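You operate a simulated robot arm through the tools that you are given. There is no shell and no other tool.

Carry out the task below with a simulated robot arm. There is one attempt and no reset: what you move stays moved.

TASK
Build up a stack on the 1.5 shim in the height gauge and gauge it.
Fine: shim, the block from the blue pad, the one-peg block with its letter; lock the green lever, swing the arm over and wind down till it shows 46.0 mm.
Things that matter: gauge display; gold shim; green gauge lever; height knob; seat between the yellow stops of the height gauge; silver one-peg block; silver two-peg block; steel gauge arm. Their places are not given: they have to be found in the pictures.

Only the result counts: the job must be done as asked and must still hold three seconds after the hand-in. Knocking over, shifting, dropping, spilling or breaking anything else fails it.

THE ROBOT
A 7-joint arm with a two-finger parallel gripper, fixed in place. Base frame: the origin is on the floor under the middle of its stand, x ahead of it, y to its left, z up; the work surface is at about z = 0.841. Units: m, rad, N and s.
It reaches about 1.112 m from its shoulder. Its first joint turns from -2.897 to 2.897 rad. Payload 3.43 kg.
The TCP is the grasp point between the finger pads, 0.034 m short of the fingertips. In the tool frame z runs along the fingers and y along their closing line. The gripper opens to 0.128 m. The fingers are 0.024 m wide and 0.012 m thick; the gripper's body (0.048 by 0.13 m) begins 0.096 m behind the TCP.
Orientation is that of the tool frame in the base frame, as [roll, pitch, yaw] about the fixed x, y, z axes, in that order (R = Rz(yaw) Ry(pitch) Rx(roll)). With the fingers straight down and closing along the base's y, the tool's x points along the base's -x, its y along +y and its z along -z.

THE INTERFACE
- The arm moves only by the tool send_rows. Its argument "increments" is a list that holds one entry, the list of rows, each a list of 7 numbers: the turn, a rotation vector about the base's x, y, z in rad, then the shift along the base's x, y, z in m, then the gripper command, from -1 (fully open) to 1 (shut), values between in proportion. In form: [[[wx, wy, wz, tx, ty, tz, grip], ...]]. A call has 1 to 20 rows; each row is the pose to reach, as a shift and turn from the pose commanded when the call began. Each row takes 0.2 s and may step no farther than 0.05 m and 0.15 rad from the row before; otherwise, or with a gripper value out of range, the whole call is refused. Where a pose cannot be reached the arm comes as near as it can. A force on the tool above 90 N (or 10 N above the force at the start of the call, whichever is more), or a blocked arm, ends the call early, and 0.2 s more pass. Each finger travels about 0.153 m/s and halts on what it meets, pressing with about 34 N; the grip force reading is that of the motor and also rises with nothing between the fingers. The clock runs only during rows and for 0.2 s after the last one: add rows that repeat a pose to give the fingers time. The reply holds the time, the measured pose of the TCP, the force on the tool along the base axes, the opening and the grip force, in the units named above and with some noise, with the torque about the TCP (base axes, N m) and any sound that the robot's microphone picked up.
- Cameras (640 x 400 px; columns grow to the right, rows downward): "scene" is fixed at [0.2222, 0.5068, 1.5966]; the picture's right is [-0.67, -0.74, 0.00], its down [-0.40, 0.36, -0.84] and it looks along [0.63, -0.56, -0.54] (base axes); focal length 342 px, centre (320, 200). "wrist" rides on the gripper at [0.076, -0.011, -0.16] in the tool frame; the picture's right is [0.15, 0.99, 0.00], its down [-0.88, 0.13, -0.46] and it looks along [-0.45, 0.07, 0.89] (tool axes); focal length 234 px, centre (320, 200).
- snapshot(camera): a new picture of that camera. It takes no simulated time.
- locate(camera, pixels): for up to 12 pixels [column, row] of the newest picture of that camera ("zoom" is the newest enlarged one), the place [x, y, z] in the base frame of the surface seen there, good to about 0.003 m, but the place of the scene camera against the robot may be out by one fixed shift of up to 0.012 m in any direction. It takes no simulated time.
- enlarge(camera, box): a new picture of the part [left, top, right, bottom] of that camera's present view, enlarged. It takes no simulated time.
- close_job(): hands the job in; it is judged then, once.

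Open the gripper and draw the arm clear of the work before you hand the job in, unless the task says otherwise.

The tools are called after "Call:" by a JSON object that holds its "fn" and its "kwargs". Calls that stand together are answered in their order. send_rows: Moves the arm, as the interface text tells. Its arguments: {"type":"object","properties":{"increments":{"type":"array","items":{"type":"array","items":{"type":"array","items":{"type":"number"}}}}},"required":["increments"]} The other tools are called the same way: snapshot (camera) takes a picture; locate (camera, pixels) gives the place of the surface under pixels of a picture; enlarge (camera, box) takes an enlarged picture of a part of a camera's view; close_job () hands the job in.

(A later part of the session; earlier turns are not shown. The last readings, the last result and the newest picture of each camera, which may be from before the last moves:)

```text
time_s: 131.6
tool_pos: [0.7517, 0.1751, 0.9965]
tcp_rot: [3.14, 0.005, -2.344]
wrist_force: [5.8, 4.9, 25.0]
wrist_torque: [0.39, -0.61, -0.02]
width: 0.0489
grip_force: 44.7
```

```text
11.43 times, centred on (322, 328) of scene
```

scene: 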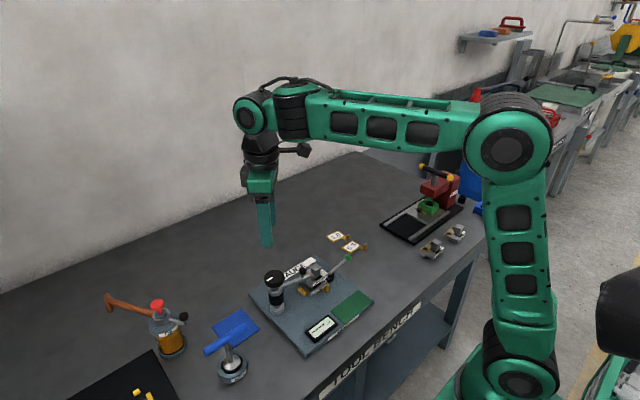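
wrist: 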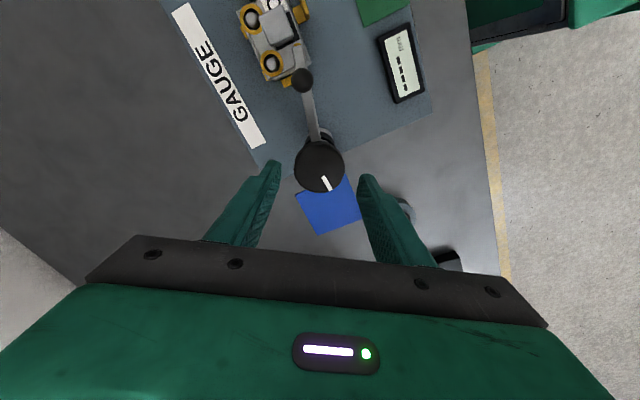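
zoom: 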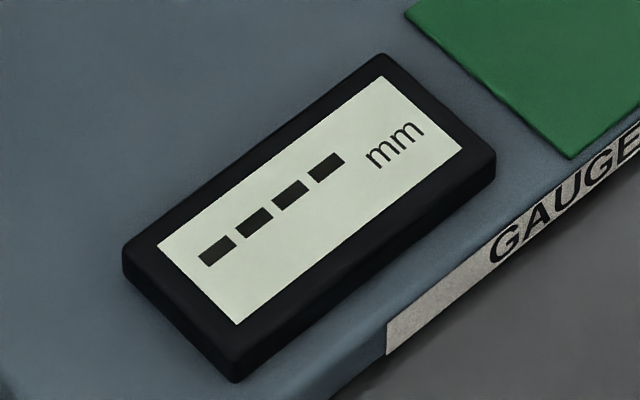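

The neck does run under the block. To understand the 1.5 mm, I measure tip bottom, upper top, lower top and plate heights in one picture with several samples.

Call:
{"fn": "enlarge", "kwargs": {"camera": "scene", "box": [303, 272, 333, 296]}}

Call:
{"fn": "locate", "kwargs": {"camera": "zoom", "pixels": [[228, 155], [236, 158], [222, 150], [240, 150], [160, 190], [180, 215], [200, 235], [265, 180], [120, 270], [160, 300], [200, 320], [260, 290]]}}

Call:
{"fn": "locate", "kwargs": {"camera": "zoom", "pixels": [[300, 395], [350, 380], [400, 370], [550, 350], [600, 300], [210, 396], [450, 345], [430, 300], [230, 70], [230, 120], [410, 195], [460, 165]]}}

```text
16.00 times, centred on (318, 284) of scene
```

zoom: 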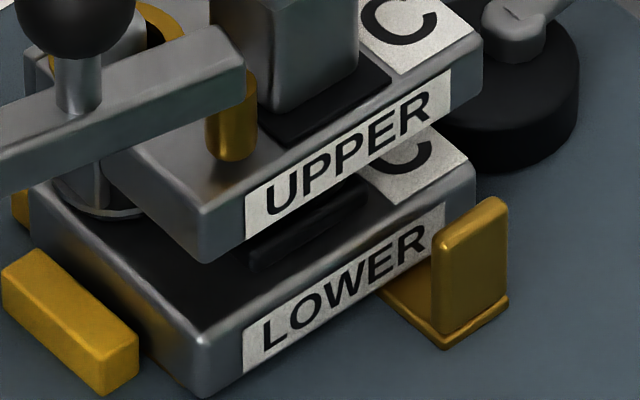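

```text
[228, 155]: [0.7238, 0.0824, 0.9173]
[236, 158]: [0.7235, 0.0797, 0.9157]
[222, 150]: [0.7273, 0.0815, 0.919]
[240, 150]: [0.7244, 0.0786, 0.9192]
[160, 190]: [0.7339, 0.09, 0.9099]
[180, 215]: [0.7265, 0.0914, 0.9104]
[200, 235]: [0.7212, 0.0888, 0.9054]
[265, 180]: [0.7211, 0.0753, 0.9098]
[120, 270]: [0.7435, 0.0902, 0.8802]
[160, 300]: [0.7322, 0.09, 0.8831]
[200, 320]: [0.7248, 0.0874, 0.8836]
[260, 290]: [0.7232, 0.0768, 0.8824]
```

```text
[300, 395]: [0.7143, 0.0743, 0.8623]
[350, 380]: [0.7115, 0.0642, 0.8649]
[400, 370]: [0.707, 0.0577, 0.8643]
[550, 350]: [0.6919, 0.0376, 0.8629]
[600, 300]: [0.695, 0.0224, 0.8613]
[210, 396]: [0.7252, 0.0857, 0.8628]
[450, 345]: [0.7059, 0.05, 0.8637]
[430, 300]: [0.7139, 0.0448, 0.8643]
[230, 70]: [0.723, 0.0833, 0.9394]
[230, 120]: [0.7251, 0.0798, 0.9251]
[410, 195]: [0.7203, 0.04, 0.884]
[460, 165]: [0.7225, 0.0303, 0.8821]
```

Visually the lower top is ~19.5 mm and upper top ~47 mm above the plate, so the shim does seem to be under it. I re-grip to clear the built-up force and then approach contact again in finer steps while reading the display.

Call:
{"fn": "send_rows", "kwargs": {"increments": [[[0, 0, 0, 0, 0, 0, 0.3], [0, 0, 0, 0, 0, 0, -0.05], [0, 0, 0, 0, 0, 0, -0.05], [0, 0, 0, 0, 0, 0, 0.3], [0, 0, 0, 0, 0, 0, 1.0], [0, 0, 0, 0, 0, 0, 1.0]]]}}

Call:
{"fn": "send_rows", "kwargs": {"increments": [[[0, 0, -0.08, 0, 0, 0, 1.0], [0, 0, -0.16, 0, 0, 0, 1.0], [0, 0, -0.2, 0, 0, 0, 1.0], [0, 0, -0.2, 0, 0, 0, 1.0]]]}}

Call:
{"fn": "enlarge", "kwargs": {"camera": "scene", "box": [300, 310, 345, 345]}}

Call:
{"fn": "enlarge", "kwargs": {"camera": "scene", "box": [303, 272, 333, 296]}}

```text
time_s: 133.0
tool_pos: [0.7507, 0.1756, 0.9936]
tcp_rot: [3.141, -0.001, -2.347]
wrist_force: [-4.1, -3.9, -10.4]
wrist_torque: [-0.06, 0.18, -0.03]
width: 0.0494
grip_force: 45.1
```

```text
time_s: 134.0
tool_pos: [0.7512, 0.1751, 0.995]
tcp_rot: [3.141, 0.0, -2.545]
wrist_force: [-12.0, -5.7, -20.4]
wrist_torque: [0.14, 0.32, 0.01]
width: 0.0493
grip_force: 45.6
```

```text
11.43 times, centred on (322, 328) of scene
```

zoom: 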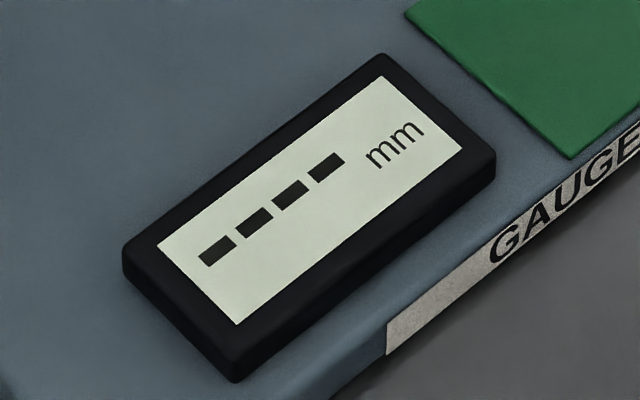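

```text
16.00 times, centred on (318, 284) of scene
```

zoom: 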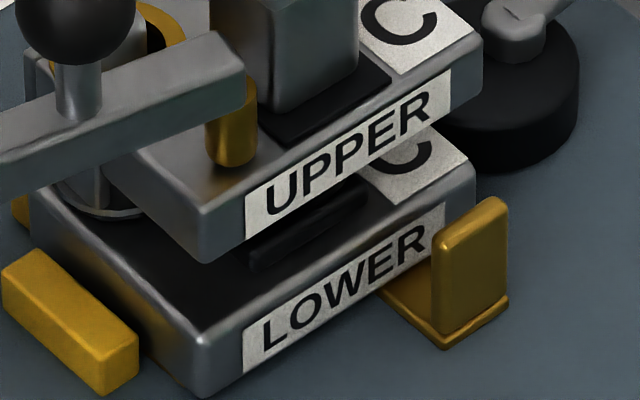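

Yaw −2.545 now; contact was at −2.646. I step 0.05 rad and check.

Call:
{"fn": "send_rows", "kwargs": {"increments": [[[0, 0, -0.03, 0.0005, 0.0003, 0, 1.0], [0, 0, -0.05, 0.0005, 0.0003, 0, 1.0], [0, 0, -0.05, 0.0005, 0.0003, 0, 1.0]]]}}

Call:
{"fn": "enlarge", "kwargs": {"camera": "scene", "box": [300, 310, 345, 345]}}

```text
time_s: 134.8
tool_pos: [0.7507, 0.1749, 0.9952]
tcp_rot: [3.141, 0.001, -2.594]
wrist_force: [-21.2, -4.8, -21.4]
wrist_torque: [-0.41, 1.04, -0.04]
width: 0.0493
grip_force: 44.4
```

```text
11.43 times, centred on (322, 328) of scene
```

zoom: 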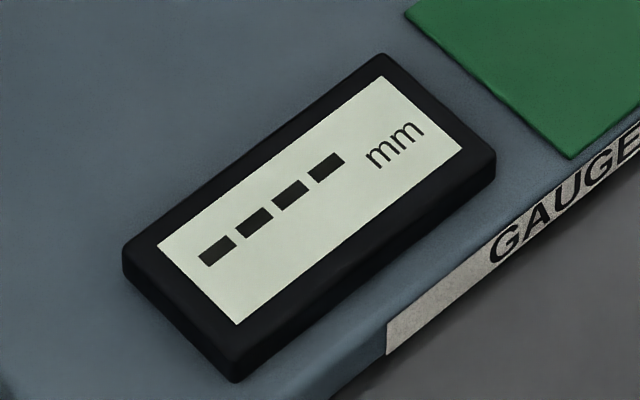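

No reading yet. Another 0.03 rad, relieving the side force by −1 mm x.

Call:
{"fn": "send_rows", "kwargs": {"increments": [[[0, 0, -0.015, -0.001, -0.0003, -0.001, 1.0], [0, 0, -0.03, -0.0015, -0.0003, -0.001, 1.0], [0, 0, -0.03, -0.0015, -0.0003, -0.001, 1.0]]]}}

Call:
{"fn": "enlarge", "kwargs": {"camera": "scene", "box": [300, 310, 345, 345]}}

Call:
{"fn": "enlarge", "kwargs": {"camera": "scene", "box": [303, 272, 333, 296]}}

```text
time_s: 135.6
tool_pos: [0.7507, 0.1751, 0.9948]
tcp_rot: [-3.141, 0.005, -2.625]
wrist_force: [-3.7, -1.9, -13.0]
wrist_torque: [-0.04, 0.05, -0.02]
width: 0.0495
grip_force: 45.0
```

```text
11.43 times, centred on (322, 328) of scene
```

zoom: 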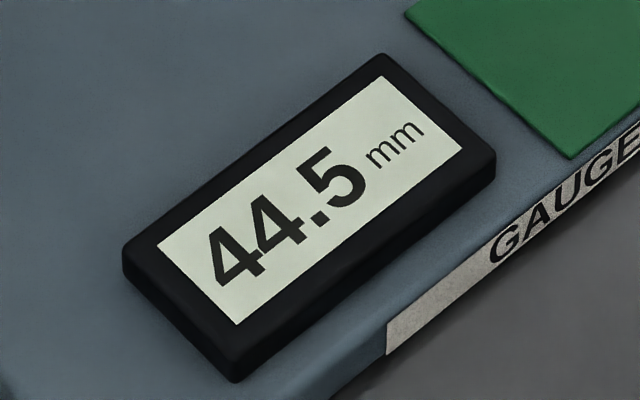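

```text
16.00 times, centred on (318, 284) of scene
```

zoom: 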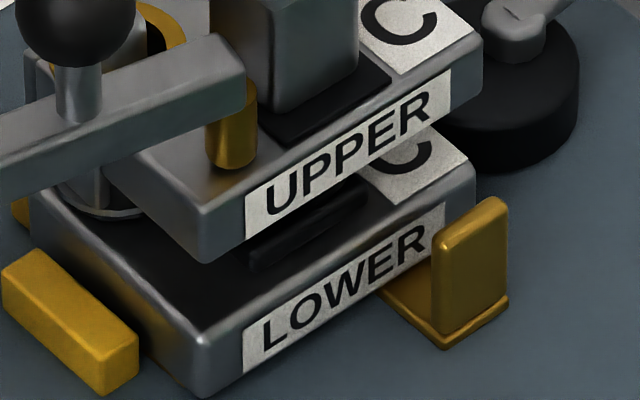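

Contact again gives exactly 44.5, so the measured stack lacks the shim's 1.5 mm. I back off 0.3 rad, release the knob, and zoom very closely on the lower block's bottom edges and the shim.

Call:
{"fn": "send_rows", "kwargs": {"increments": [[[0, 0, 0.1, 0, 0, 0, 1.0], [0, 0, 0.2, 0, 0, 0, 1.0], [0, 0, 0.3, 0, 0, 0, 1.0], [0, 0, 0.4, 0, 0, 0, 1.0], [0, 0, 0.4, 0, 0, 0, 0.3], [0, 0, 0.4, 0, 0, 0, -0.05], [0, 0, 0.4, 0, 0, 0.03, -0.05], [0, 0, 0.4, 0, 0, 0.07, -0.05], [0, 0, 0.4, 0, 0, 0.1, -0.05], [0, 0, 0.4, 0, 0, 0.1, -0.05]]]}}

Call:
{"fn": "enlarge", "kwargs": {"camera": "scene", "box": [308, 286, 326, 298]}}

Call:
{"fn": "enlarge", "kwargs": {"camera": "scene", "box": [318, 280, 334, 296]}}

Call:
{"fn": "enlarge", "kwargs": {"camera": "scene", "box": [297, 279, 313, 297]}}

```text
time_s: 137.8
tool_pos: [0.7519, 0.1753, 1.0935]
tcp_rot: [3.14, 0.003, -2.224]
wrist_force: [0.4, -0.1, -0.2]
wrist_torque: [0.04, -0.01, 0.02]
width: 0.0671
grip_force: 0.0
```

```text
16.00 times, centred on (317, 292) of scene
```

zoom: 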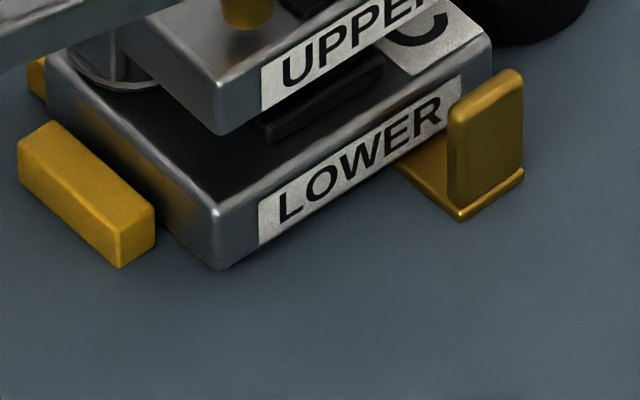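

```text
16.00 times, centred on (326, 288) of scene
```

zoom: 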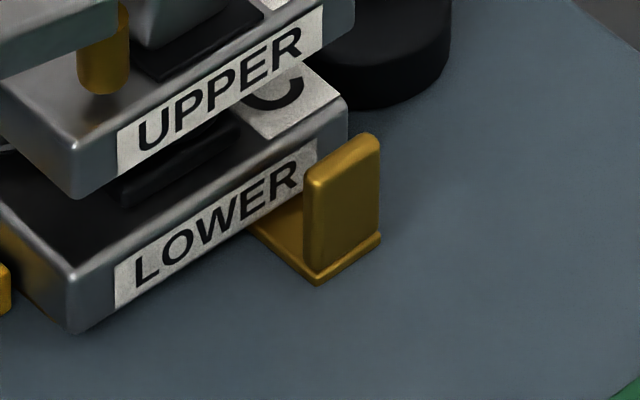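

```text
16.00 times, centred on (305, 288) of scene
```

zoom: 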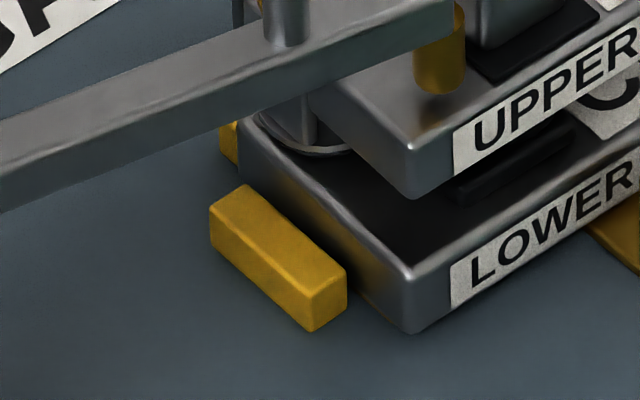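

The lower block's visible side is only ~12 mm tall, so it may stand on an underside foot. I measure the bottom edge height of its side faces against the plate.

Call:
{"fn": "enlarge", "kwargs": {"camera": "scene", "box": [308, 286, 326, 298]}}

Call:
{"fn": "locate", "kwargs": {"camera": "zoom", "pixels": [[222, 215], [222, 240], [222, 258], [222, 266], [222, 275], [300, 215], [300, 228], [190, 245], [190, 252], [260, 245], [262, 255], [340, 205]]}}

Call:
{"fn": "locate", "kwargs": {"camera": "zoom", "pixels": [[410, 170], [420, 185], [440, 205], [480, 130], [480, 200], [120, 262], [120, 235], [85, 180], [300, 300], [200, 300], [400, 300], [560, 200]]}}

```text
16.00 times, centred on (317, 292) of scene
```

zoom: 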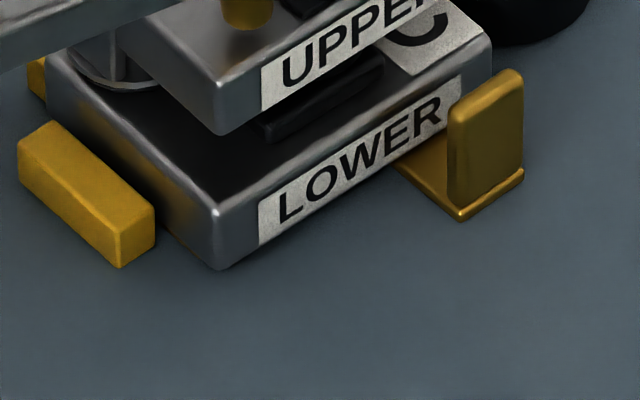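

```text
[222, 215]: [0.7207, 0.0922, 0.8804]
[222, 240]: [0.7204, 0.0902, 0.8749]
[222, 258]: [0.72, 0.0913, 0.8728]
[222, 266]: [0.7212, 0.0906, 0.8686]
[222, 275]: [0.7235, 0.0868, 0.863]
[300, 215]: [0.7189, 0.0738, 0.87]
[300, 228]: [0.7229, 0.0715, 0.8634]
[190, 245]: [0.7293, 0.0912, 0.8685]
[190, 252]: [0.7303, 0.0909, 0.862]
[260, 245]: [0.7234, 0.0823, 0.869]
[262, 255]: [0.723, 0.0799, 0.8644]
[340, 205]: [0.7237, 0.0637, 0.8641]
```

```text
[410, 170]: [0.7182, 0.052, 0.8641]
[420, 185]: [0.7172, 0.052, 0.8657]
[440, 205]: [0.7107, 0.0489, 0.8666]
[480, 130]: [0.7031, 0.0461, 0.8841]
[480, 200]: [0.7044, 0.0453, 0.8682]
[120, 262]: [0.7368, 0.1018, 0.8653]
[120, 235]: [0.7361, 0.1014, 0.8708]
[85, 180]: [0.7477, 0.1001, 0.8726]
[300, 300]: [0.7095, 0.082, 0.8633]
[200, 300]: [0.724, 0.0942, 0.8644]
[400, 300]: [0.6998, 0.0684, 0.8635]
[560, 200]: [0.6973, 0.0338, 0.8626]
```

I want to see under the lower block directly. I retreat toward the robot, straighten the yaw, and then pitch the gripper so the wrist camera looks almost horizontally at the stack's base.

Call:
{"fn": "send_rows", "kwargs": {"increments": [[[0, 0, -0.1, -0.015, -0.01, 0.01, -0.5], [0, 0, -0.2, -0.03, -0.022, 0.01, -0.8], [0, 0, -0.3, -0.045, -0.034, 0.01, -1], [0, 0, -0.4, -0.06, -0.046, 0.01, -1], [0, 0, -0.5, -0.075, -0.058, 0.01, -1], [0, 0, -0.6, -0.09, -0.07, 0.01, -1], [0, 0, -0.7, -0.105, -0.084, 0.01, -1], [0, 0, -0.8, -0.12, -0.096, 0.01, -1], [0, 0, -0.91, -0.14, -0.11, 0.01, -1], [0, 0, -0.91, -0.155, -0.12, 0.01, -1], [0, 0, -0.91, -0.155, -0.12, 0.01, -1]]]}}

Call:
{"fn": "send_rows", "kwargs": {"increments": [[[0, -0.12, 0, 0.0, 0, -0.01, -1], [0, -0.24, 0, 0.0, 0, -0.03, -1], [0, -0.36, 0, 0.005, 0, -0.05, -1], [0, -0.48, 0, 0.01, 0, -0.075, -1], [0, -0.6, 0, 0.015, 0, -0.1, -1], [0, -0.72, 0, 0.02, 0, -0.125, -1], [0, -0.8, 0, 0.02, 0, -0.14, -1], [0, -0.8, 0, 0.02, 0, -0.14, -1], [0, -0.8, 0, 0.02, 0, -0.14, -1]]]}}

Call:
{"fn": "snapshot", "kwargs": {"camera": "wrist"}}

```text
time_s: 140.2
tool_pos: [0.5939, 0.0542, 1.1057]
tcp_rot: [-3.141, 0.003, -3.135]
wrist_force: [0.0, 0.4, 0.1]
wrist_torque: [0.0, 0.03, -0.01]
width: 0.1283
grip_force: 0.1
```

```text
time_s: 142.2
tool_pos: [0.6577, 0.0777, 0.986]
tcp_rot: [-3.136, 0.801, -3.135]
wrist_force: [-0.3, -0.4, 0.0]
wrist_torque: [0.02, -0.02, 0.03]
width: 0.1279
grip_force: 0.0
out of reach, approached as far as the arm can: row 6, 7, 8, 9
```

```text
taken
```

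wrist: 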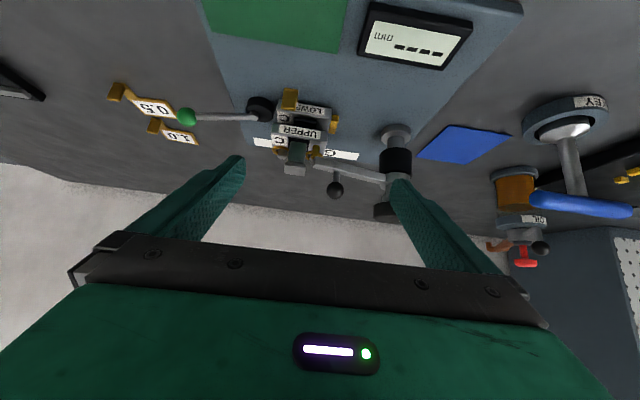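

The camera now looks at the stack at a low angle (image upside down). I enlarge the stack's base region.

Call:
{"fn": "enlarge", "kwargs": {"camera": "wrist", "box": [255, 80, 355, 180]}}

Call:
{"fn": "enlarge", "kwargs": {"camera": "wrist", "box": [268, 84, 344, 140]}}

```text
4.00 times, centred on (305, 130) of wrist
```

zoom: 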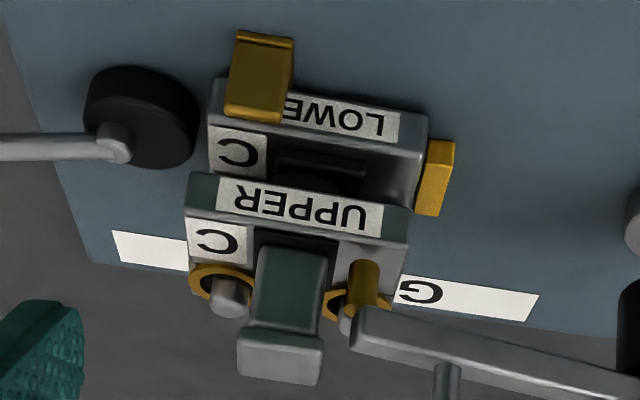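

```text
7.14 times, centred on (306, 112) of wrist
```

zoom: 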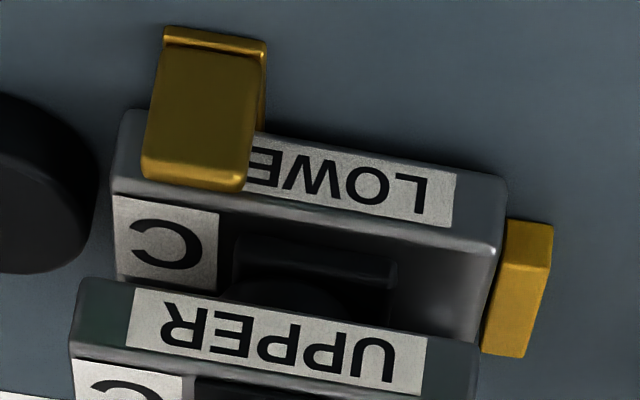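

The view isn't low enough to see under. Instead I'll measure physically: touch the plate and the upper block's top with closed fingertips and compare heights. First I bring the tool upright again.

Call:
{"fn": "send_rows", "kwargs": {"increments": [[[0, 0.1, 0, -0.005, -0.003, 0.015, -1], [0, 0.2, 0, -0.01, -0.006, 0.03, -0.5], [0, 0.32, 0, -0.015, -0.009, 0.045, 0.5], [0, 0.44, 0, -0.02, -0.012, 0.06, 1], [0, 0.56, 0, -0.02, -0.012, 0.06, 1], [0, 0.68, 0, -0.02, -0.012, 0.06, 1], [0, 0.8, 0, -0.02, -0.012, 0.06, 1], [0, 0.8, 0, -0.02, -0.012, 0.06, 1]]]}}

Call:
{"fn": "snapshot", "kwargs": {"camera": "wrist"}}

```text
time_s: 144.0
tool_pos: [0.6357, 0.0654, 1.0466]
tcp_rot: [-3.141, 0.0, -3.135]
wrist_force: [-1.2, -1.0, 0.2]
wrist_torque: [0.0, 0.01, 0.02]
width: 0.0
grip_force: 32.8
```

```text
taken
```

wrist: 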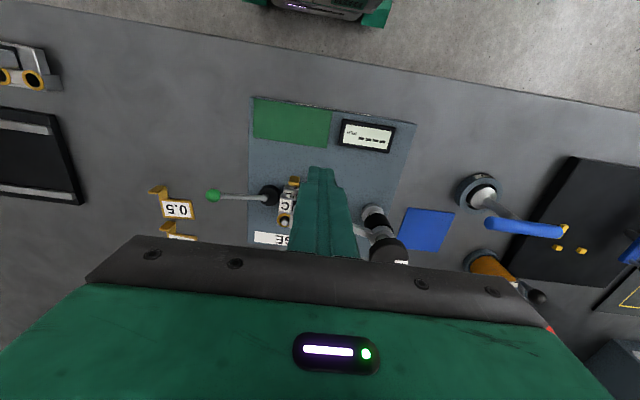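

Upright with closed fingers. I descend toward the bare plate at (0.682,0.075) and approach slowly to find contact.

Call:
{"fn": "send_rows", "kwargs": {"increments": [[[0, 0, 0, 0.02, 0.005, -0.03, 1], [0, 0, 0, 0.0463, 0.0096, -0.06, 1], [0, 0, 0, 0.0463, 0.0096, -0.1, 1], [0, 0, 0, 0.0463, 0.0096, -0.135, 1], [0, 0, 0, 0.0463, 0.0096, -0.15, 1], [0, 0, 0, 0.0463, 0.0096, -0.154, 1], [0, 0, 0, 0.0463, 0.0096, -0.154, 1]]]}}

Call:
{"fn": "send_rows", "kwargs": {"increments": [[[0, 0, 0, 0, 0, -0.001, 1], [0, 0, 0, 0, 0, -0.002, 1], [0, 0, 0, 0, 0, -0.002, 1]]]}}

```text
time_s: 145.6
tool_pos: [0.6816, 0.0754, 0.8923]
tcp_rot: [-3.14, 0.0, -3.134]
wrist_force: [0.0, -0.4, 0.0]
wrist_torque: [-0.04, 0.01, 0.04]
width: 0.0
grip_force: 32.7
```

```text
time_s: 146.4
tool_pos: [0.6815, 0.0737, 0.8904]
tcp_rot: [3.14, 0.002, -3.134]
wrist_force: [0.6, 0.2, 0.0]
wrist_torque: [0.02, -0.01, -0.01]
width: 0.0
grip_force: 33.1
```

No contact at TCP z 0.8904. I continue down 1 mm at a time.

Call:
{"fn": "send_rows", "kwargs": {"increments": [[[0, 0, 0, 0, 0, -0.001, 1], [0, 0, 0, 0, 0, -0.001, 1]]]}}

Call:
{"fn": "send_rows", "kwargs": {"increments": [[[0, 0, 0, 0, 0, -0.001, 1], [0, 0, 0, 0, 0, -0.001, 1]]]}}

Call:
{"fn": "send_rows", "kwargs": {"increments": [[[0, 0, 0, 0, 0, -0.001, 1], [0, 0, 0, 0, 0, -0.001, 1]]]}}

```text
time_s: 147.0
tool_pos: [0.6821, 0.0748, 0.8895]
tcp_rot: [-3.14, 0.002, -3.135]
wrist_force: [0.5, 0.2, 0.1]
wrist_torque: [-0.01, 0.0, 0.04]
width: 0.0
grip_force: 32.6
```

```text
time_s: 147.6
tool_pos: [0.6817, 0.0761, 0.889]
tcp_rot: [-3.142, 0.003, -3.133]
wrist_force: [-1.7, -0.7, 6.4]
wrist_torque: [-0.02, 0.14, -0.02]
width: 0.0
grip_force: 33.1
```

```text
time_s: 148.2
tool_pos: [0.6821, 0.0755, 0.8877]
tcp_rot: [3.14, 0.006, -3.134]
wrist_force: [-3.3, 1.4, 26.6]
wrist_torque: [0.04, 0.36, -0.18]
width: 0.0
grip_force: 33.4
```

Plate contact is at commanded z≈0.8889 (stiff ~20 N/mm). Now I move over the upper block's "C" area at (0.7295,0.0275) and touch its top the same way.

Call:
{"fn": "send_rows", "kwargs": {"increments": [[[0, 0, 0, 0, 0, 0.03, 1], [0, 0, 0, 0, 0, 0.07, 1], [0, 0, 0, 0.01, -0.01, 0.1, 1], [0, 0, 0, 0.03, -0.03, 0.11, 1], [0, 0, 0, 0.0474, -0.0475, 0.11, 1], [0, 0, 0, 0.0474, -0.0475, 0.08, 1], [0, 0, 0, 0.0474, -0.0475, 0.0564, 1], [0, 0, 0, 0.0474, -0.0475, 0.0544, 1], [0, 0, 0, 0.0474, -0.0475, 0.0544, 1]]]}}

Call:
{"fn": "enlarge", "kwargs": {"camera": "scene", "box": [295, 250, 345, 295]}}

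```text
time_s: 150.2
tool_pos: [0.7292, 0.0277, 0.9423]
tcp_rot: [3.141, 0.003, -3.135]
wrist_force: [-0.5, 0.2, -0.2]
wrist_torque: [-0.01, 0.0, 0.02]
width: 0.0
grip_force: 33.1
```

```text
8.89 times, centred on (320, 272) of scene
```

zoom: 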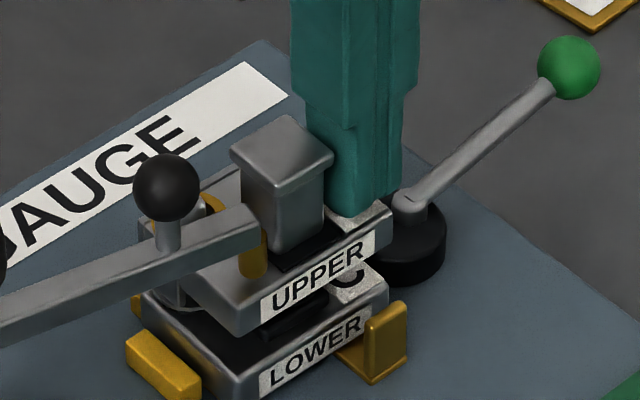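

Fingers are over the C area, clear of the handle. I descend in small steps toward contact (expected 0.9349 if 46 mm, 0.9334 if 44.5).

Call:
{"fn": "send_rows", "kwargs": {"increments": [[[0, 0, 0, 0, 0, -0.002, 1], [0, 0, 0, 0, 0, -0.004, 1], [0, 0, 0, 0, 0, -0.005, 1], [0, 0, 0, 0, 0, -0.005, 1]]]}}

Call:
{"fn": "send_rows", "kwargs": {"increments": [[[0, 0, 0, 0, 0, -0.001, 1], [0, 0, 0, 0, 0, -0.001, 1]]]}}

Call:
{"fn": "send_rows", "kwargs": {"increments": [[[0, 0, 0, 0, 0, -0.0007, 1], [0, 0, 0, 0, 0, -0.0007, 1]]]}}

```text
time_s: 151.2
tool_pos: [0.7296, 0.0272, 0.9379]
tcp_rot: [-3.141, 0.003, -3.135]
wrist_force: [-2.0, -1.1, 5.0]
wrist_torque: [-0.04, 0.17, 0.04]
width: 0.0
grip_force: 33.2
```

```text
time_s: 151.8
tool_pos: [0.7281, 0.0264, 0.9372]
tcp_rot: [-3.141, 0.007, -3.134]
wrist_force: [-5.2, -3.2, 24.2]
wrist_torque: [-0.02, 0.11, 0.1]
width: 0.0
grip_force: 33.8
```

```text
time_s: 152.4
tool_pos: [0.7289, 0.0273, 0.9366]
tcp_rot: [3.141, 0.008, -3.135]
wrist_force: [-4.8, -4.3, 41.4]
wrist_torque: [0.0, -0.06, 0.11]
width: 0.0002
grip_force: 32.8
```

Contact on the C side occurs at 0.9372 → 48.3 mm above the plate, higher than 44.5 at the tip side. So the stack is tilted (−y side high), with the middle near 46. I lift off and look closely for the tilt.

Call:
{"fn": "send_rows", "kwargs": {"increments": [[[0, 0, 0, 0, 0, 0.005, 1], [0, 0, 0, 0, 0, 0.03, 1], [0, 0, 0, -0.02, 0, 0.07, 1], [0, 0, 0, -0.06, 0.0, 0.09, 1], [0, 0, 0, -0.09, 0.01, 0.09, 0], [0, 0, 0, -0.09, 0.02, 0.08, -0.8], [0, 0, 0, -0.09, 0.02, 0.08, -0.8]]]}}

Call:
{"fn": "snapshot", "kwargs": {"camera": "scene"}}

Call:
{"fn": "enlarge", "kwargs": {"camera": "scene", "box": [300, 266, 336, 298]}}

Call:
{"fn": "snapshot", "kwargs": {"camera": "wrist"}}

Call:
{"fn": "enlarge", "kwargs": {"camera": "wrist", "box": [270, 170, 370, 250]}}

```text
time_s: 154.0
tool_pos: [0.6389, 0.0454, 1.0188]
tcp_rot: [-3.141, 0.001, -3.136]
wrist_force: [-0.7, -0.2, -0.1]
wrist_torque: [-0.01, 0.03, 0.0]
width: 0.1149
grip_force: 0.1
```

```text
taken
```

scene: 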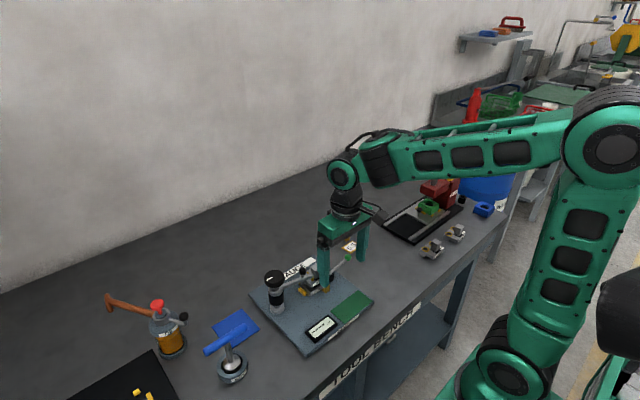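

```text
12.50 times, centred on (318, 282) of scene
```

zoom: 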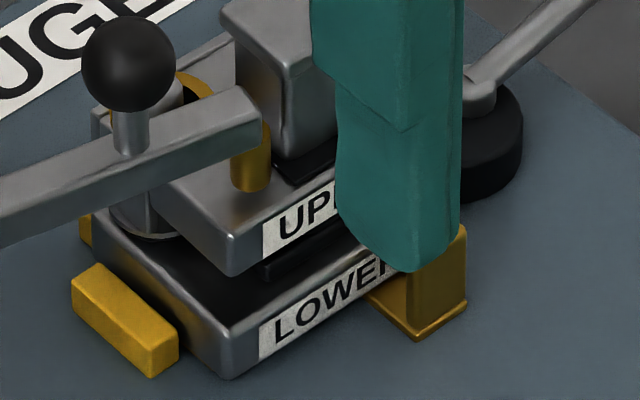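

```text
taken
```

wrist: 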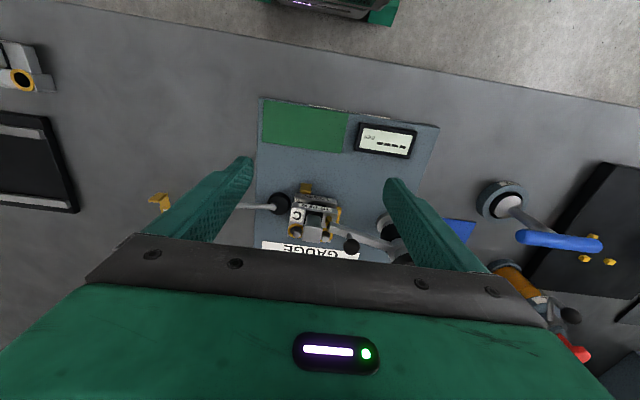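

```text
5.00 times, centred on (320, 210) of wrist
```

zoom: 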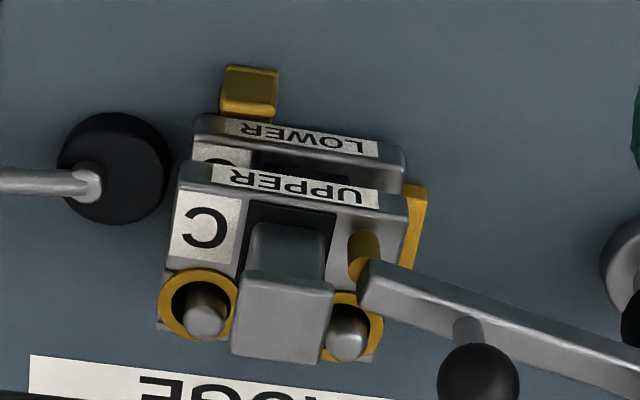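

I sample upper cap corners, upper top both sides and lower top edge points to quantify the tilt.

Call:
{"fn": "locate", "kwargs": {"camera": "zoom", "pixels": [[250, 282], [328, 296], [238, 348], [318, 358], [284, 318], [185, 215], [190, 250], [230, 205], [385, 225], [392, 205], [335, 215], [375, 210]]}}

Call:
{"fn": "locate", "kwargs": {"camera": "zoom", "pixels": [[210, 150], [225, 158], [395, 170], [385, 175], [300, 160], [340, 165], [205, 318], [347, 338], [180, 270], [378, 310], [500, 150], [120, 260]]}}

```text
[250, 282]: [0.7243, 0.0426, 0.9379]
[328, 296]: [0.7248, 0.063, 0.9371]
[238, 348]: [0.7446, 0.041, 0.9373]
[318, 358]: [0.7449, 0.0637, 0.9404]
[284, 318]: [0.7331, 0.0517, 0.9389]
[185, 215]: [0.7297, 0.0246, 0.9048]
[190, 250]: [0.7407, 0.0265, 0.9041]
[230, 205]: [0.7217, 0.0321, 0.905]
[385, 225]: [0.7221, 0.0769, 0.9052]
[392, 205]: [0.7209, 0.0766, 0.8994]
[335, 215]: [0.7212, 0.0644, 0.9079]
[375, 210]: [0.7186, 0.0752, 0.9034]
```

```text
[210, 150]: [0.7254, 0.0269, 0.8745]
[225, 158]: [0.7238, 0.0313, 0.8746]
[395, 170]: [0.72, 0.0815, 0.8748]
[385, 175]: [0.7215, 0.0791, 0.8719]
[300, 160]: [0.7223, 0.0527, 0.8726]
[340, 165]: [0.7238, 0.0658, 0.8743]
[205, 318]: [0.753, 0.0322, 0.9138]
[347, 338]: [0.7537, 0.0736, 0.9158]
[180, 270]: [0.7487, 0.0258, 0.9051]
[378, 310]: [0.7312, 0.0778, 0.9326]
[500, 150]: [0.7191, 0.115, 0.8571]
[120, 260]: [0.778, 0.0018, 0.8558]
```

Readings say both blocks are level, with the upper top ≈48.3 mm above the plate. I need the tip's bottom height in the same view, so I locate several points on the gold tip.

Call:
{"fn": "enlarge", "kwargs": {"camera": "wrist", "box": [310, 200, 350, 240]}}

Call:
{"fn": "locate", "kwargs": {"camera": "zoom", "pixels": [[285, 140], [300, 145], [285, 160], [300, 170], [285, 180], [300, 200], [270, 150], [310, 155], [250, 150], [240, 120], [330, 130], [350, 170]]}}

```text
10.00 times, centred on (330, 220) of wrist
```

zoom: 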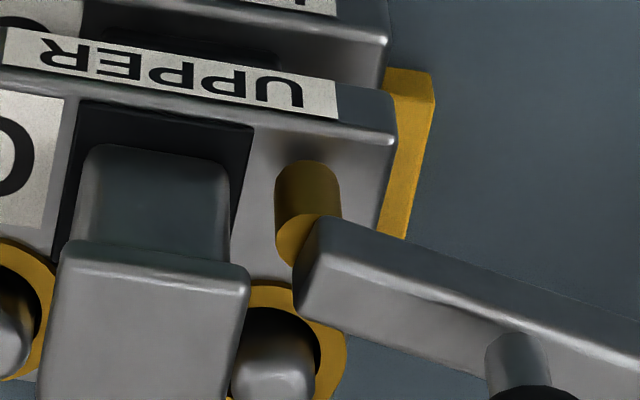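

```text
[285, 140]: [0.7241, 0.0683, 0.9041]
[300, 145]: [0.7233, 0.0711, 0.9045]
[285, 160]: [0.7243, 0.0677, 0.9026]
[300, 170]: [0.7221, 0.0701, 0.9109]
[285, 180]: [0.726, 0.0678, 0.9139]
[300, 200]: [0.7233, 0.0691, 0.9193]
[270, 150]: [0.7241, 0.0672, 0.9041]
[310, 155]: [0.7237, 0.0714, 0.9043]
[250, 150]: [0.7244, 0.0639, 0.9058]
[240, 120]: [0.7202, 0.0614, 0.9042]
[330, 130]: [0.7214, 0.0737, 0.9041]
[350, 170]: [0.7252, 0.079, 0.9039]
```

Tip is ~5 mm above the surface visually, level blocks. To find out what the reading really represents, I'll return to the knob, touch down again and then wind slightly further to see how the reading changes.

Call:
{"fn": "send_rows", "kwargs": {"increments": [[[0, 0, 0.1, 0.012, 0.015, 0.03, -0.4], [0, 0, 0.2, 0.025, 0.03, 0.045, -0.2], [0, 0, 0.32, 0.04, 0.05, 0.045, -0.05], [0, 0, 0.44, 0.055, 0.07, 0.045, -0.05], [0, 0, 0.56, 0.07, 0.09, 0.045, -0.05], [0, 0, 0.68, 0.085, 0.105, 0.035, -0.05], [0, 0, 0.8, 0.1, 0.12, 0.025, -0.05], [0, 0, 0.92, 0.1115, 0.1297, 0.015, -0.05], [0, 0, 1.0, 0.1115, 0.1297, 0.008, -0.05], [0, 0, 1.0, 0.1115, 0.1297, 0.008, -0.05]]]}}

Call:
{"fn": "snapshot", "kwargs": {"camera": "wrist"}}

Call:
{"fn": "enlarge", "kwargs": {"camera": "wrist", "box": [250, 100, 390, 220]}}

```text
time_s: 156.2
tool_pos: [0.7513, 0.1766, 1.024]
tcp_rot: [3.141, 0.003, -2.132]
wrist_force: [0.5, 1.1, 0.6]
wrist_torque: [-0.01, -0.02, -0.01]
width: 0.0676
grip_force: 0.0
```

```text
taken
```

wrist: 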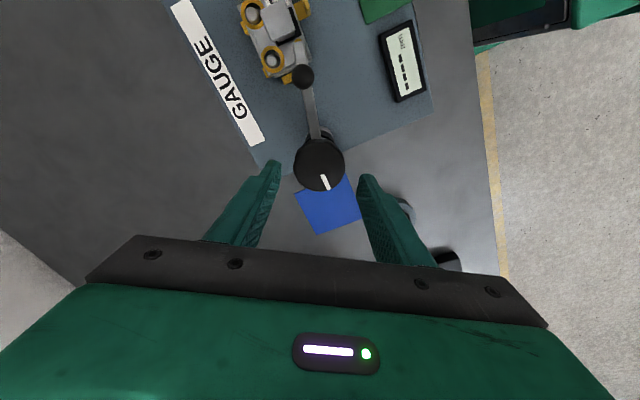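

```text
3.33 times, centred on (320, 160) of wrist
```

zoom: 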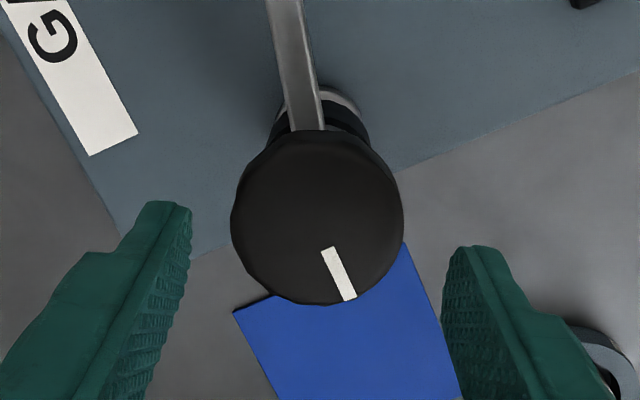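

Knob axis offset ≈(−0.8,−1.8) mm. I correct, descend, and grip.

Call:
{"fn": "send_rows", "kwargs": {"increments": [[[0, 0, 0, -0.0008, -0.0018, -0.015, -0.05], [0, 0, 0, -0.0008, -0.0018, -0.0285, -0.05], [0, 0, 0, -0.0008, -0.0018, -0.0285, -0.05], [0, 0, 0, -0.0008, -0.0018, -0.0285, 0.3], [0, 0, 0, -0.0008, -0.0018, -0.0285, 1.0], [0, 0, 0, -0.0008, -0.0018, -0.0285, 1.0]]]}}

Call:
{"fn": "send_rows", "kwargs": {"increments": [[[0, 0, -0.1, 0, 0, 0, 1.0], [0, 0, -0.2, 0, 0, 0, 1.0], [0, 0, -0.3, 0, 0, 0, 1.0], [0, 0, -0.3, 0, 0, 0, 1.0]]]}}

Call:
{"fn": "enlarge", "kwargs": {"camera": "scene", "box": [300, 310, 345, 345]}}

```text
time_s: 157.6
tool_pos: [0.7499, 0.1736, 0.9961]
tcp_rot: [-3.141, 0.004, -2.137]
wrist_force: [11.6, -2.8, 0.4]
wrist_torque: [-0.06, -0.59, -0.02]
width: 0.049
grip_force: 45.2
```

```text
time_s: 158.6
tool_pos: [0.75, 0.175, 0.9962]
tcp_rot: [3.14, 0.002, -2.436]
wrist_force: [7.7, -10.2, 1.2]
wrist_torque: [-0.34, -0.37, 0.0]
width: 0.0493
grip_force: 45.3
```

```text
11.43 times, centred on (322, 328) of scene
```

zoom: 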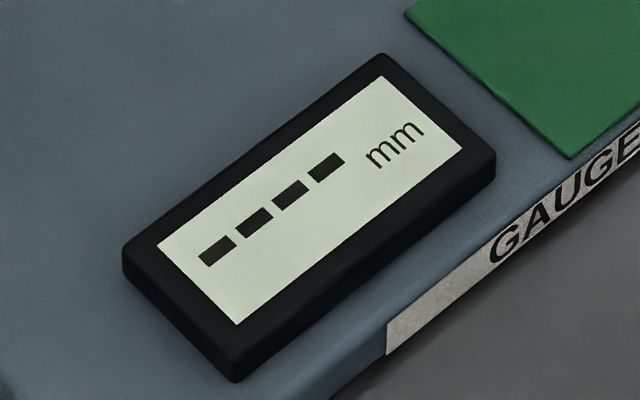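

About 0.1 rad from contact. I step 0.05 rad at a time.

Call:
{"fn": "send_rows", "kwargs": {"increments": [[[0, 0, -0.05, 0, 0, 0, 1.0], [0, 0, -0.05, 0, 0, 0, 1.0]]]}}

Call:
{"fn": "enlarge", "kwargs": {"camera": "scene", "box": [300, 310, 345, 345]}}

Call:
{"fn": "send_rows", "kwargs": {"increments": [[[0, 0, -0.05, 0, 0, 0, 1.0], [0, 0, -0.05, 0, 0, 0, 1.0]]]}}

Call:
{"fn": "enlarge", "kwargs": {"camera": "scene", "box": [300, 310, 345, 345]}}

```text
time_s: 159.2
tool_pos: [0.7516, 0.1745, 0.9956]
tcp_rot: [3.14, 0.001, -2.485]
wrist_force: [4.8, -14.7, 2.1]
wrist_torque: [-0.75, -0.09, -0.04]
width: 0.0491
grip_force: 44.3
```

```text
11.43 times, centred on (322, 328) of scene
```

zoom: 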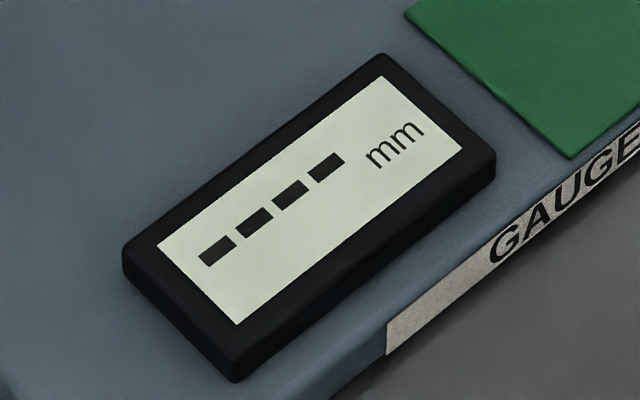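

```text
time_s: 159.8
tool_pos: [0.7503, 0.1742, 0.9947]
tcp_rot: [3.139, 0.001, -2.535]
wrist_force: [4.7, -15.9, -0.2]
wrist_torque: [-0.76, 0.04, -0.02]
width: 0.049
grip_force: 45.1
```

```text
11.43 times, centred on (322, 328) of scene
```

zoom: 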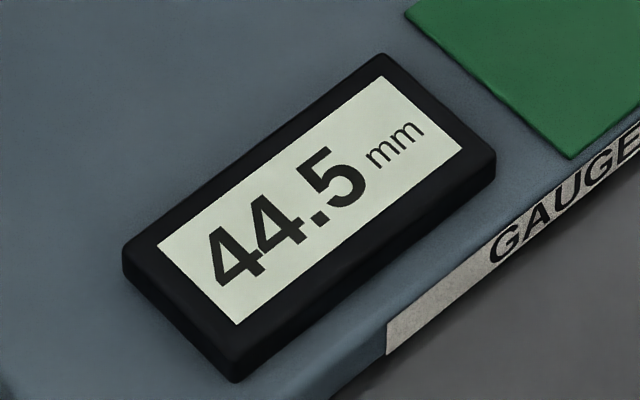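

44.5 again on first contact. I wind 0.04 rad further twice to see whether the number changes.

Call:
{"fn": "send_rows", "kwargs": {"increments": [[[0, 0, -0.04, 0, 0, 0, 1.0], [0, 0, -0.04, 0, 0, 0, 1.0]]]}}

Call:
{"fn": "enlarge", "kwargs": {"camera": "scene", "box": [300, 310, 345, 345]}}

Call:
{"fn": "send_rows", "kwargs": {"increments": [[[0, 0, -0.04, 0, 0, 0, 1.0], [0, 0, -0.04, 0, 0, 0, 1.0]]]}}

Call:
{"fn": "enlarge", "kwargs": {"camera": "scene", "box": [300, 310, 345, 345]}}

Call:
{"fn": "enlarge", "kwargs": {"camera": "scene", "box": [303, 266, 333, 296]}}

```text
time_s: 160.4
tool_pos: [0.7496, 0.174, 0.9961]
tcp_rot: [3.141, 0.004, -2.576]
wrist_force: [2.2, -15.0, 2.3]
wrist_torque: [-0.58, 0.08, 0.0]
width: 0.049
grip_force: 44.8
```

```text
11.43 times, centred on (322, 328) of scene
```

zoom: 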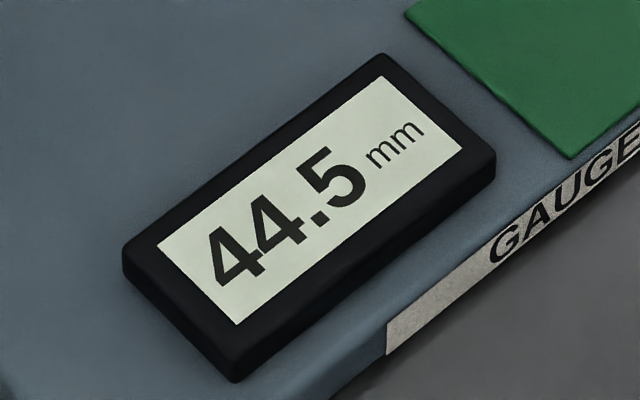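

```text
time_s: 161.0
tool_pos: [0.7495, 0.1738, 0.9948]
tcp_rot: [3.139, 0.004, -2.616]
wrist_force: [2.4, -12.8, 6.6]
wrist_torque: [-0.52, 0.27, 0.01]
width: 0.0492
grip_force: 45.2
```

```text
11.43 times, centred on (322, 328) of scene
```

zoom: 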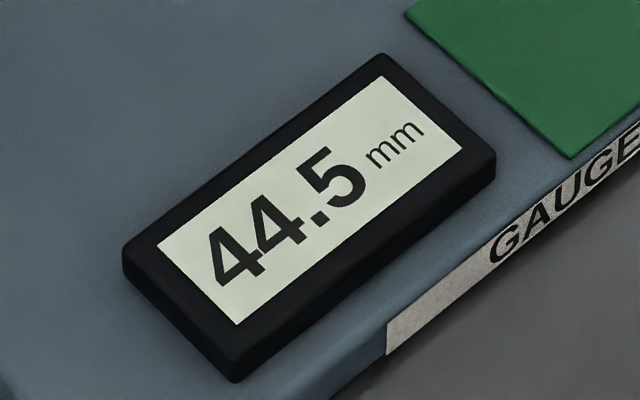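

```text
13.33 times, centred on (318, 281) of scene
```

zoom: 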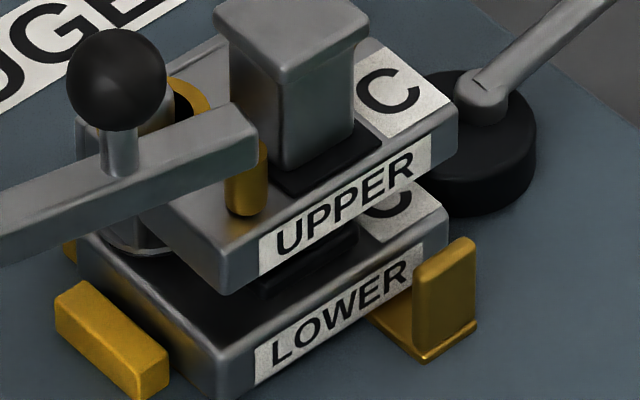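

The reading stays 44.5 while winding further, so it reports the stack as lacking the shim: my shim is ~4 mm too far +x relative to the lower block (its near support hangs off the plate). Plan: raise the arm, pull the shim ~3 mm −x by its tab, then push the stack back against the stops. First I wind up 0.65 rad and release.

Call:
{"fn": "send_rows", "kwargs": {"increments": [[[0, 0, 0.12, 0, 0, 0, 1.0], [0, 0, 0.24, 0, 0, 0, 1.0], [0, 0, 0.36, 0, 0, 0, 1.0], [0, 0, 0.48, 0, 0, 0, 1.0], [0, 0, 0.6, 0, 0, 0, 1.0], [0, 0, 0.7, 0, 0, 0, 1.0], [0, 0, 0.7, 0, 0, 0, 0.3], [0, 0, 0.7, 0, 0, 0, -0.05], [0, 0, 0.7, 0, 0, 0.04, -0.05], [0, 0, 0.7, 0, 0, 0.08, -0.05], [0, 0, 0.7, 0, 0, 0.1, -0.05]]]}}

Call:
{"fn": "enlarge", "kwargs": {"camera": "scene", "box": [303, 266, 333, 296]}}

```text
time_s: 163.4
tool_pos: [0.7506, 0.1744, 1.0952]
tcp_rot: [3.14, 0.004, -1.914]
wrist_force: [-0.2, 0.4, -0.1]
wrist_torque: [-0.01, 0.02, 0.03]
width: 0.0672
grip_force: 0.1
```

```text
13.33 times, centred on (318, 281) of scene
```

zoom: 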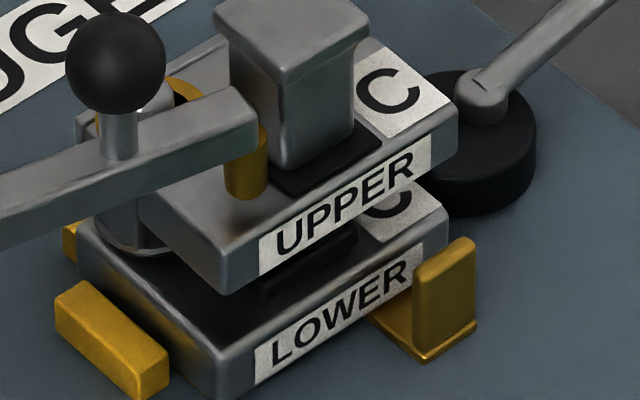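

The tip is now ~4 mm clear. I move over the shim's tab with yaw 0 and look at it from above.

Call:
{"fn": "send_rows", "kwargs": {"increments": [[[0, 0, -0.13, -0.006, -0.015, 0, 0.1], [0, 0, -0.26, -0.012, -0.03, 0, 0.3], [0, 0, -0.39, -0.018, -0.046, 0, 0.4], [0, 0, -0.52, -0.024, -0.062, 0, 0.4], [0, 0, -0.65, -0.03, -0.078, 0, 0.4], [0, 0, -0.78, -0.036, -0.094, -0.02, 0.4], [0, 0, -0.91, -0.042, -0.11, -0.04, 0.4], [0, 0, -1.04, -0.047, -0.125, -0.06, 0.4], [0, 0, -1.17, -0.0511, -0.1369, -0.08, 0.4], [0, 0, -1.2276, -0.0511, -0.1369, -0.1, 0.4], [0, 0, -1.2276, -0.0511, -0.1369, -0.1, 0.4]]]}}

Call:
{"fn": "snapshot", "kwargs": {"camera": "wrist"}}

Call:
{"fn": "enlarge", "kwargs": {"camera": "wrist", "box": [270, 120, 370, 200]}}

Call:
{"fn": "locate", "kwargs": {"camera": "zoom", "pixels": [[320, 200]]}}

```text
time_s: 165.8
tool_pos: [0.6976, 0.0385, 0.9954]
tcp_rot: [3.141, 0.004, 3.14]
wrist_force: [-0.8, -0.3, 0.0]
wrist_torque: [-0.01, -0.01, -0.01]
width: 0.0386
grip_force: 0.1
```

```text
taken
```

wrist: 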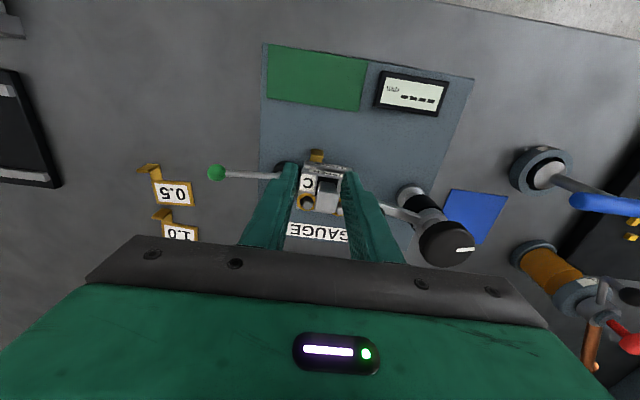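

```text
5.00 times, centred on (320, 160) of wrist
```

zoom: 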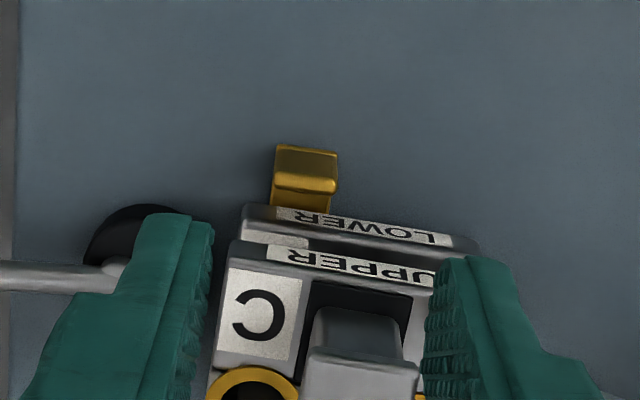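

```text
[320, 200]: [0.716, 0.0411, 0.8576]
```

The tab is at zoom (305,170). I locate its edges precisely, along with the lower's front face.

Call:
{"fn": "locate", "kwargs": {"camera": "zoom", "pixels": [[278, 178], [333, 186], [305, 182], [278, 150], [336, 157], [305, 165], [275, 205], [330, 210], [300, 200], [260, 215], [460, 243], [350, 228]]}}

```text
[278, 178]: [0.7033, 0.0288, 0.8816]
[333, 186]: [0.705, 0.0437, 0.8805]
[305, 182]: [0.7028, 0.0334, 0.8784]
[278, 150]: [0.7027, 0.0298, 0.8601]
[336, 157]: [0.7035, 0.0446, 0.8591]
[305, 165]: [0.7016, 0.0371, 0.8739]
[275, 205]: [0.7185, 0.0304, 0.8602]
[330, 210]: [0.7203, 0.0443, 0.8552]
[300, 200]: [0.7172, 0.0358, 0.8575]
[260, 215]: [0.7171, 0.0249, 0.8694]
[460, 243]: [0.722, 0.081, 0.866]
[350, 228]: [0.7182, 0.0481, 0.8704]
```

Tab centre ≈(0.7033,0.0366); the shim centre is ≈5 mm too far +x and 2.5 mm too far +y relative to the block seat. I descend and grip the tab.

Call:
{"fn": "send_rows", "kwargs": {"increments": [[[0, 0, 0, 0.0029, -0.0019, -0.03, 0.4], [0, 0, 0, 0.0029, -0.0019, -0.06, 0.4], [0, 0, 0, 0.0029, -0.0019, -0.085, 0.4], [0, 0, 0, 0.0029, -0.0019, -0.1005, 0.4], [0, 0, 0, 0.0029, -0.0019, -0.1005, 0.4], [0, 0, 0, 0.0029, -0.0019, -0.1005, 0.7], [0, 0, 0, 0.0029, -0.0019, -0.1005, 1.0], [0, 0, 0, 0.0029, -0.0019, -0.1005, 1.0]]]}}

Call:
{"fn": "enlarge", "kwargs": {"camera": "wrist", "box": [270, 120, 370, 220]}}

Call:
{"fn": "enlarge", "kwargs": {"camera": "scene", "box": [297, 262, 341, 300]}}

```text
time_s: 167.6
tool_pos: [0.7024, 0.0366, 0.8925]
tcp_rot: [-3.141, 0.003, 3.141]
wrist_force: [-1.0, -2.4, -1.5]
wrist_torque: [-0.08, 0.07, -0.05]
width: 0.015
grip_force: 34.4
```

```text
4.00 times, centred on (320, 170) of wrist
```

zoom: 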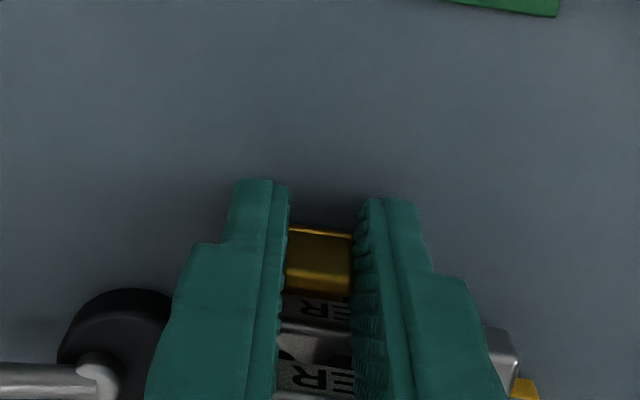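

```text
10.53 times, centred on (319, 281) of scene
```

zoom: 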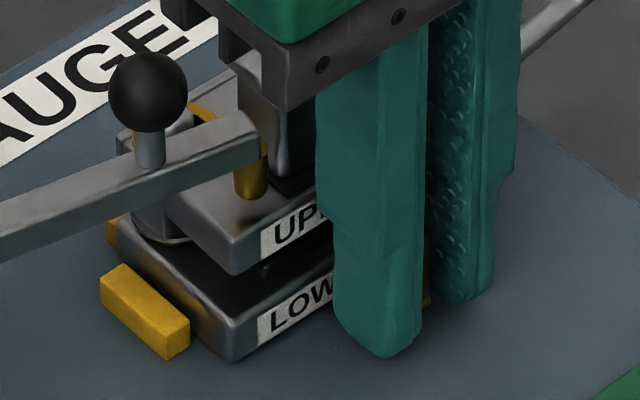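

Tab gripped. I pull slowly −x 2 mm first and watch the force to learn whether the stack loads the shim.

Call:
{"fn": "send_rows", "kwargs": {"increments": [[[0, 0, 0, -0.0007, 0, 0, 1.0], [0, 0, 0, -0.0014, 0, 0, 1.0], [0, 0, 0, -0.002, 0, 0, 1.0]]]}}

Call:
{"fn": "enlarge", "kwargs": {"camera": "scene", "box": [297, 262, 341, 300]}}

```text
time_s: 168.4
tool_pos: [0.698, 0.0367, 0.8942]
tcp_rot: [-3.141, 0.002, 3.141]
wrist_force: [-0.1, 0.1, -5.7]
wrist_torque: [0.0, 0.21, 0.03]
width: 0.015
grip_force: 34.2
```

```text
10.53 times, centred on (319, 281) of scene
```

zoom: 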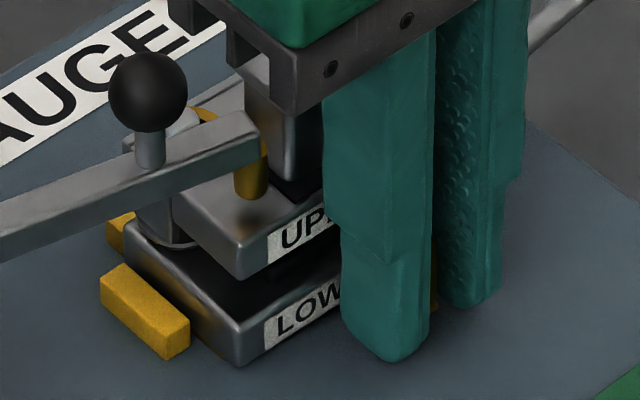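

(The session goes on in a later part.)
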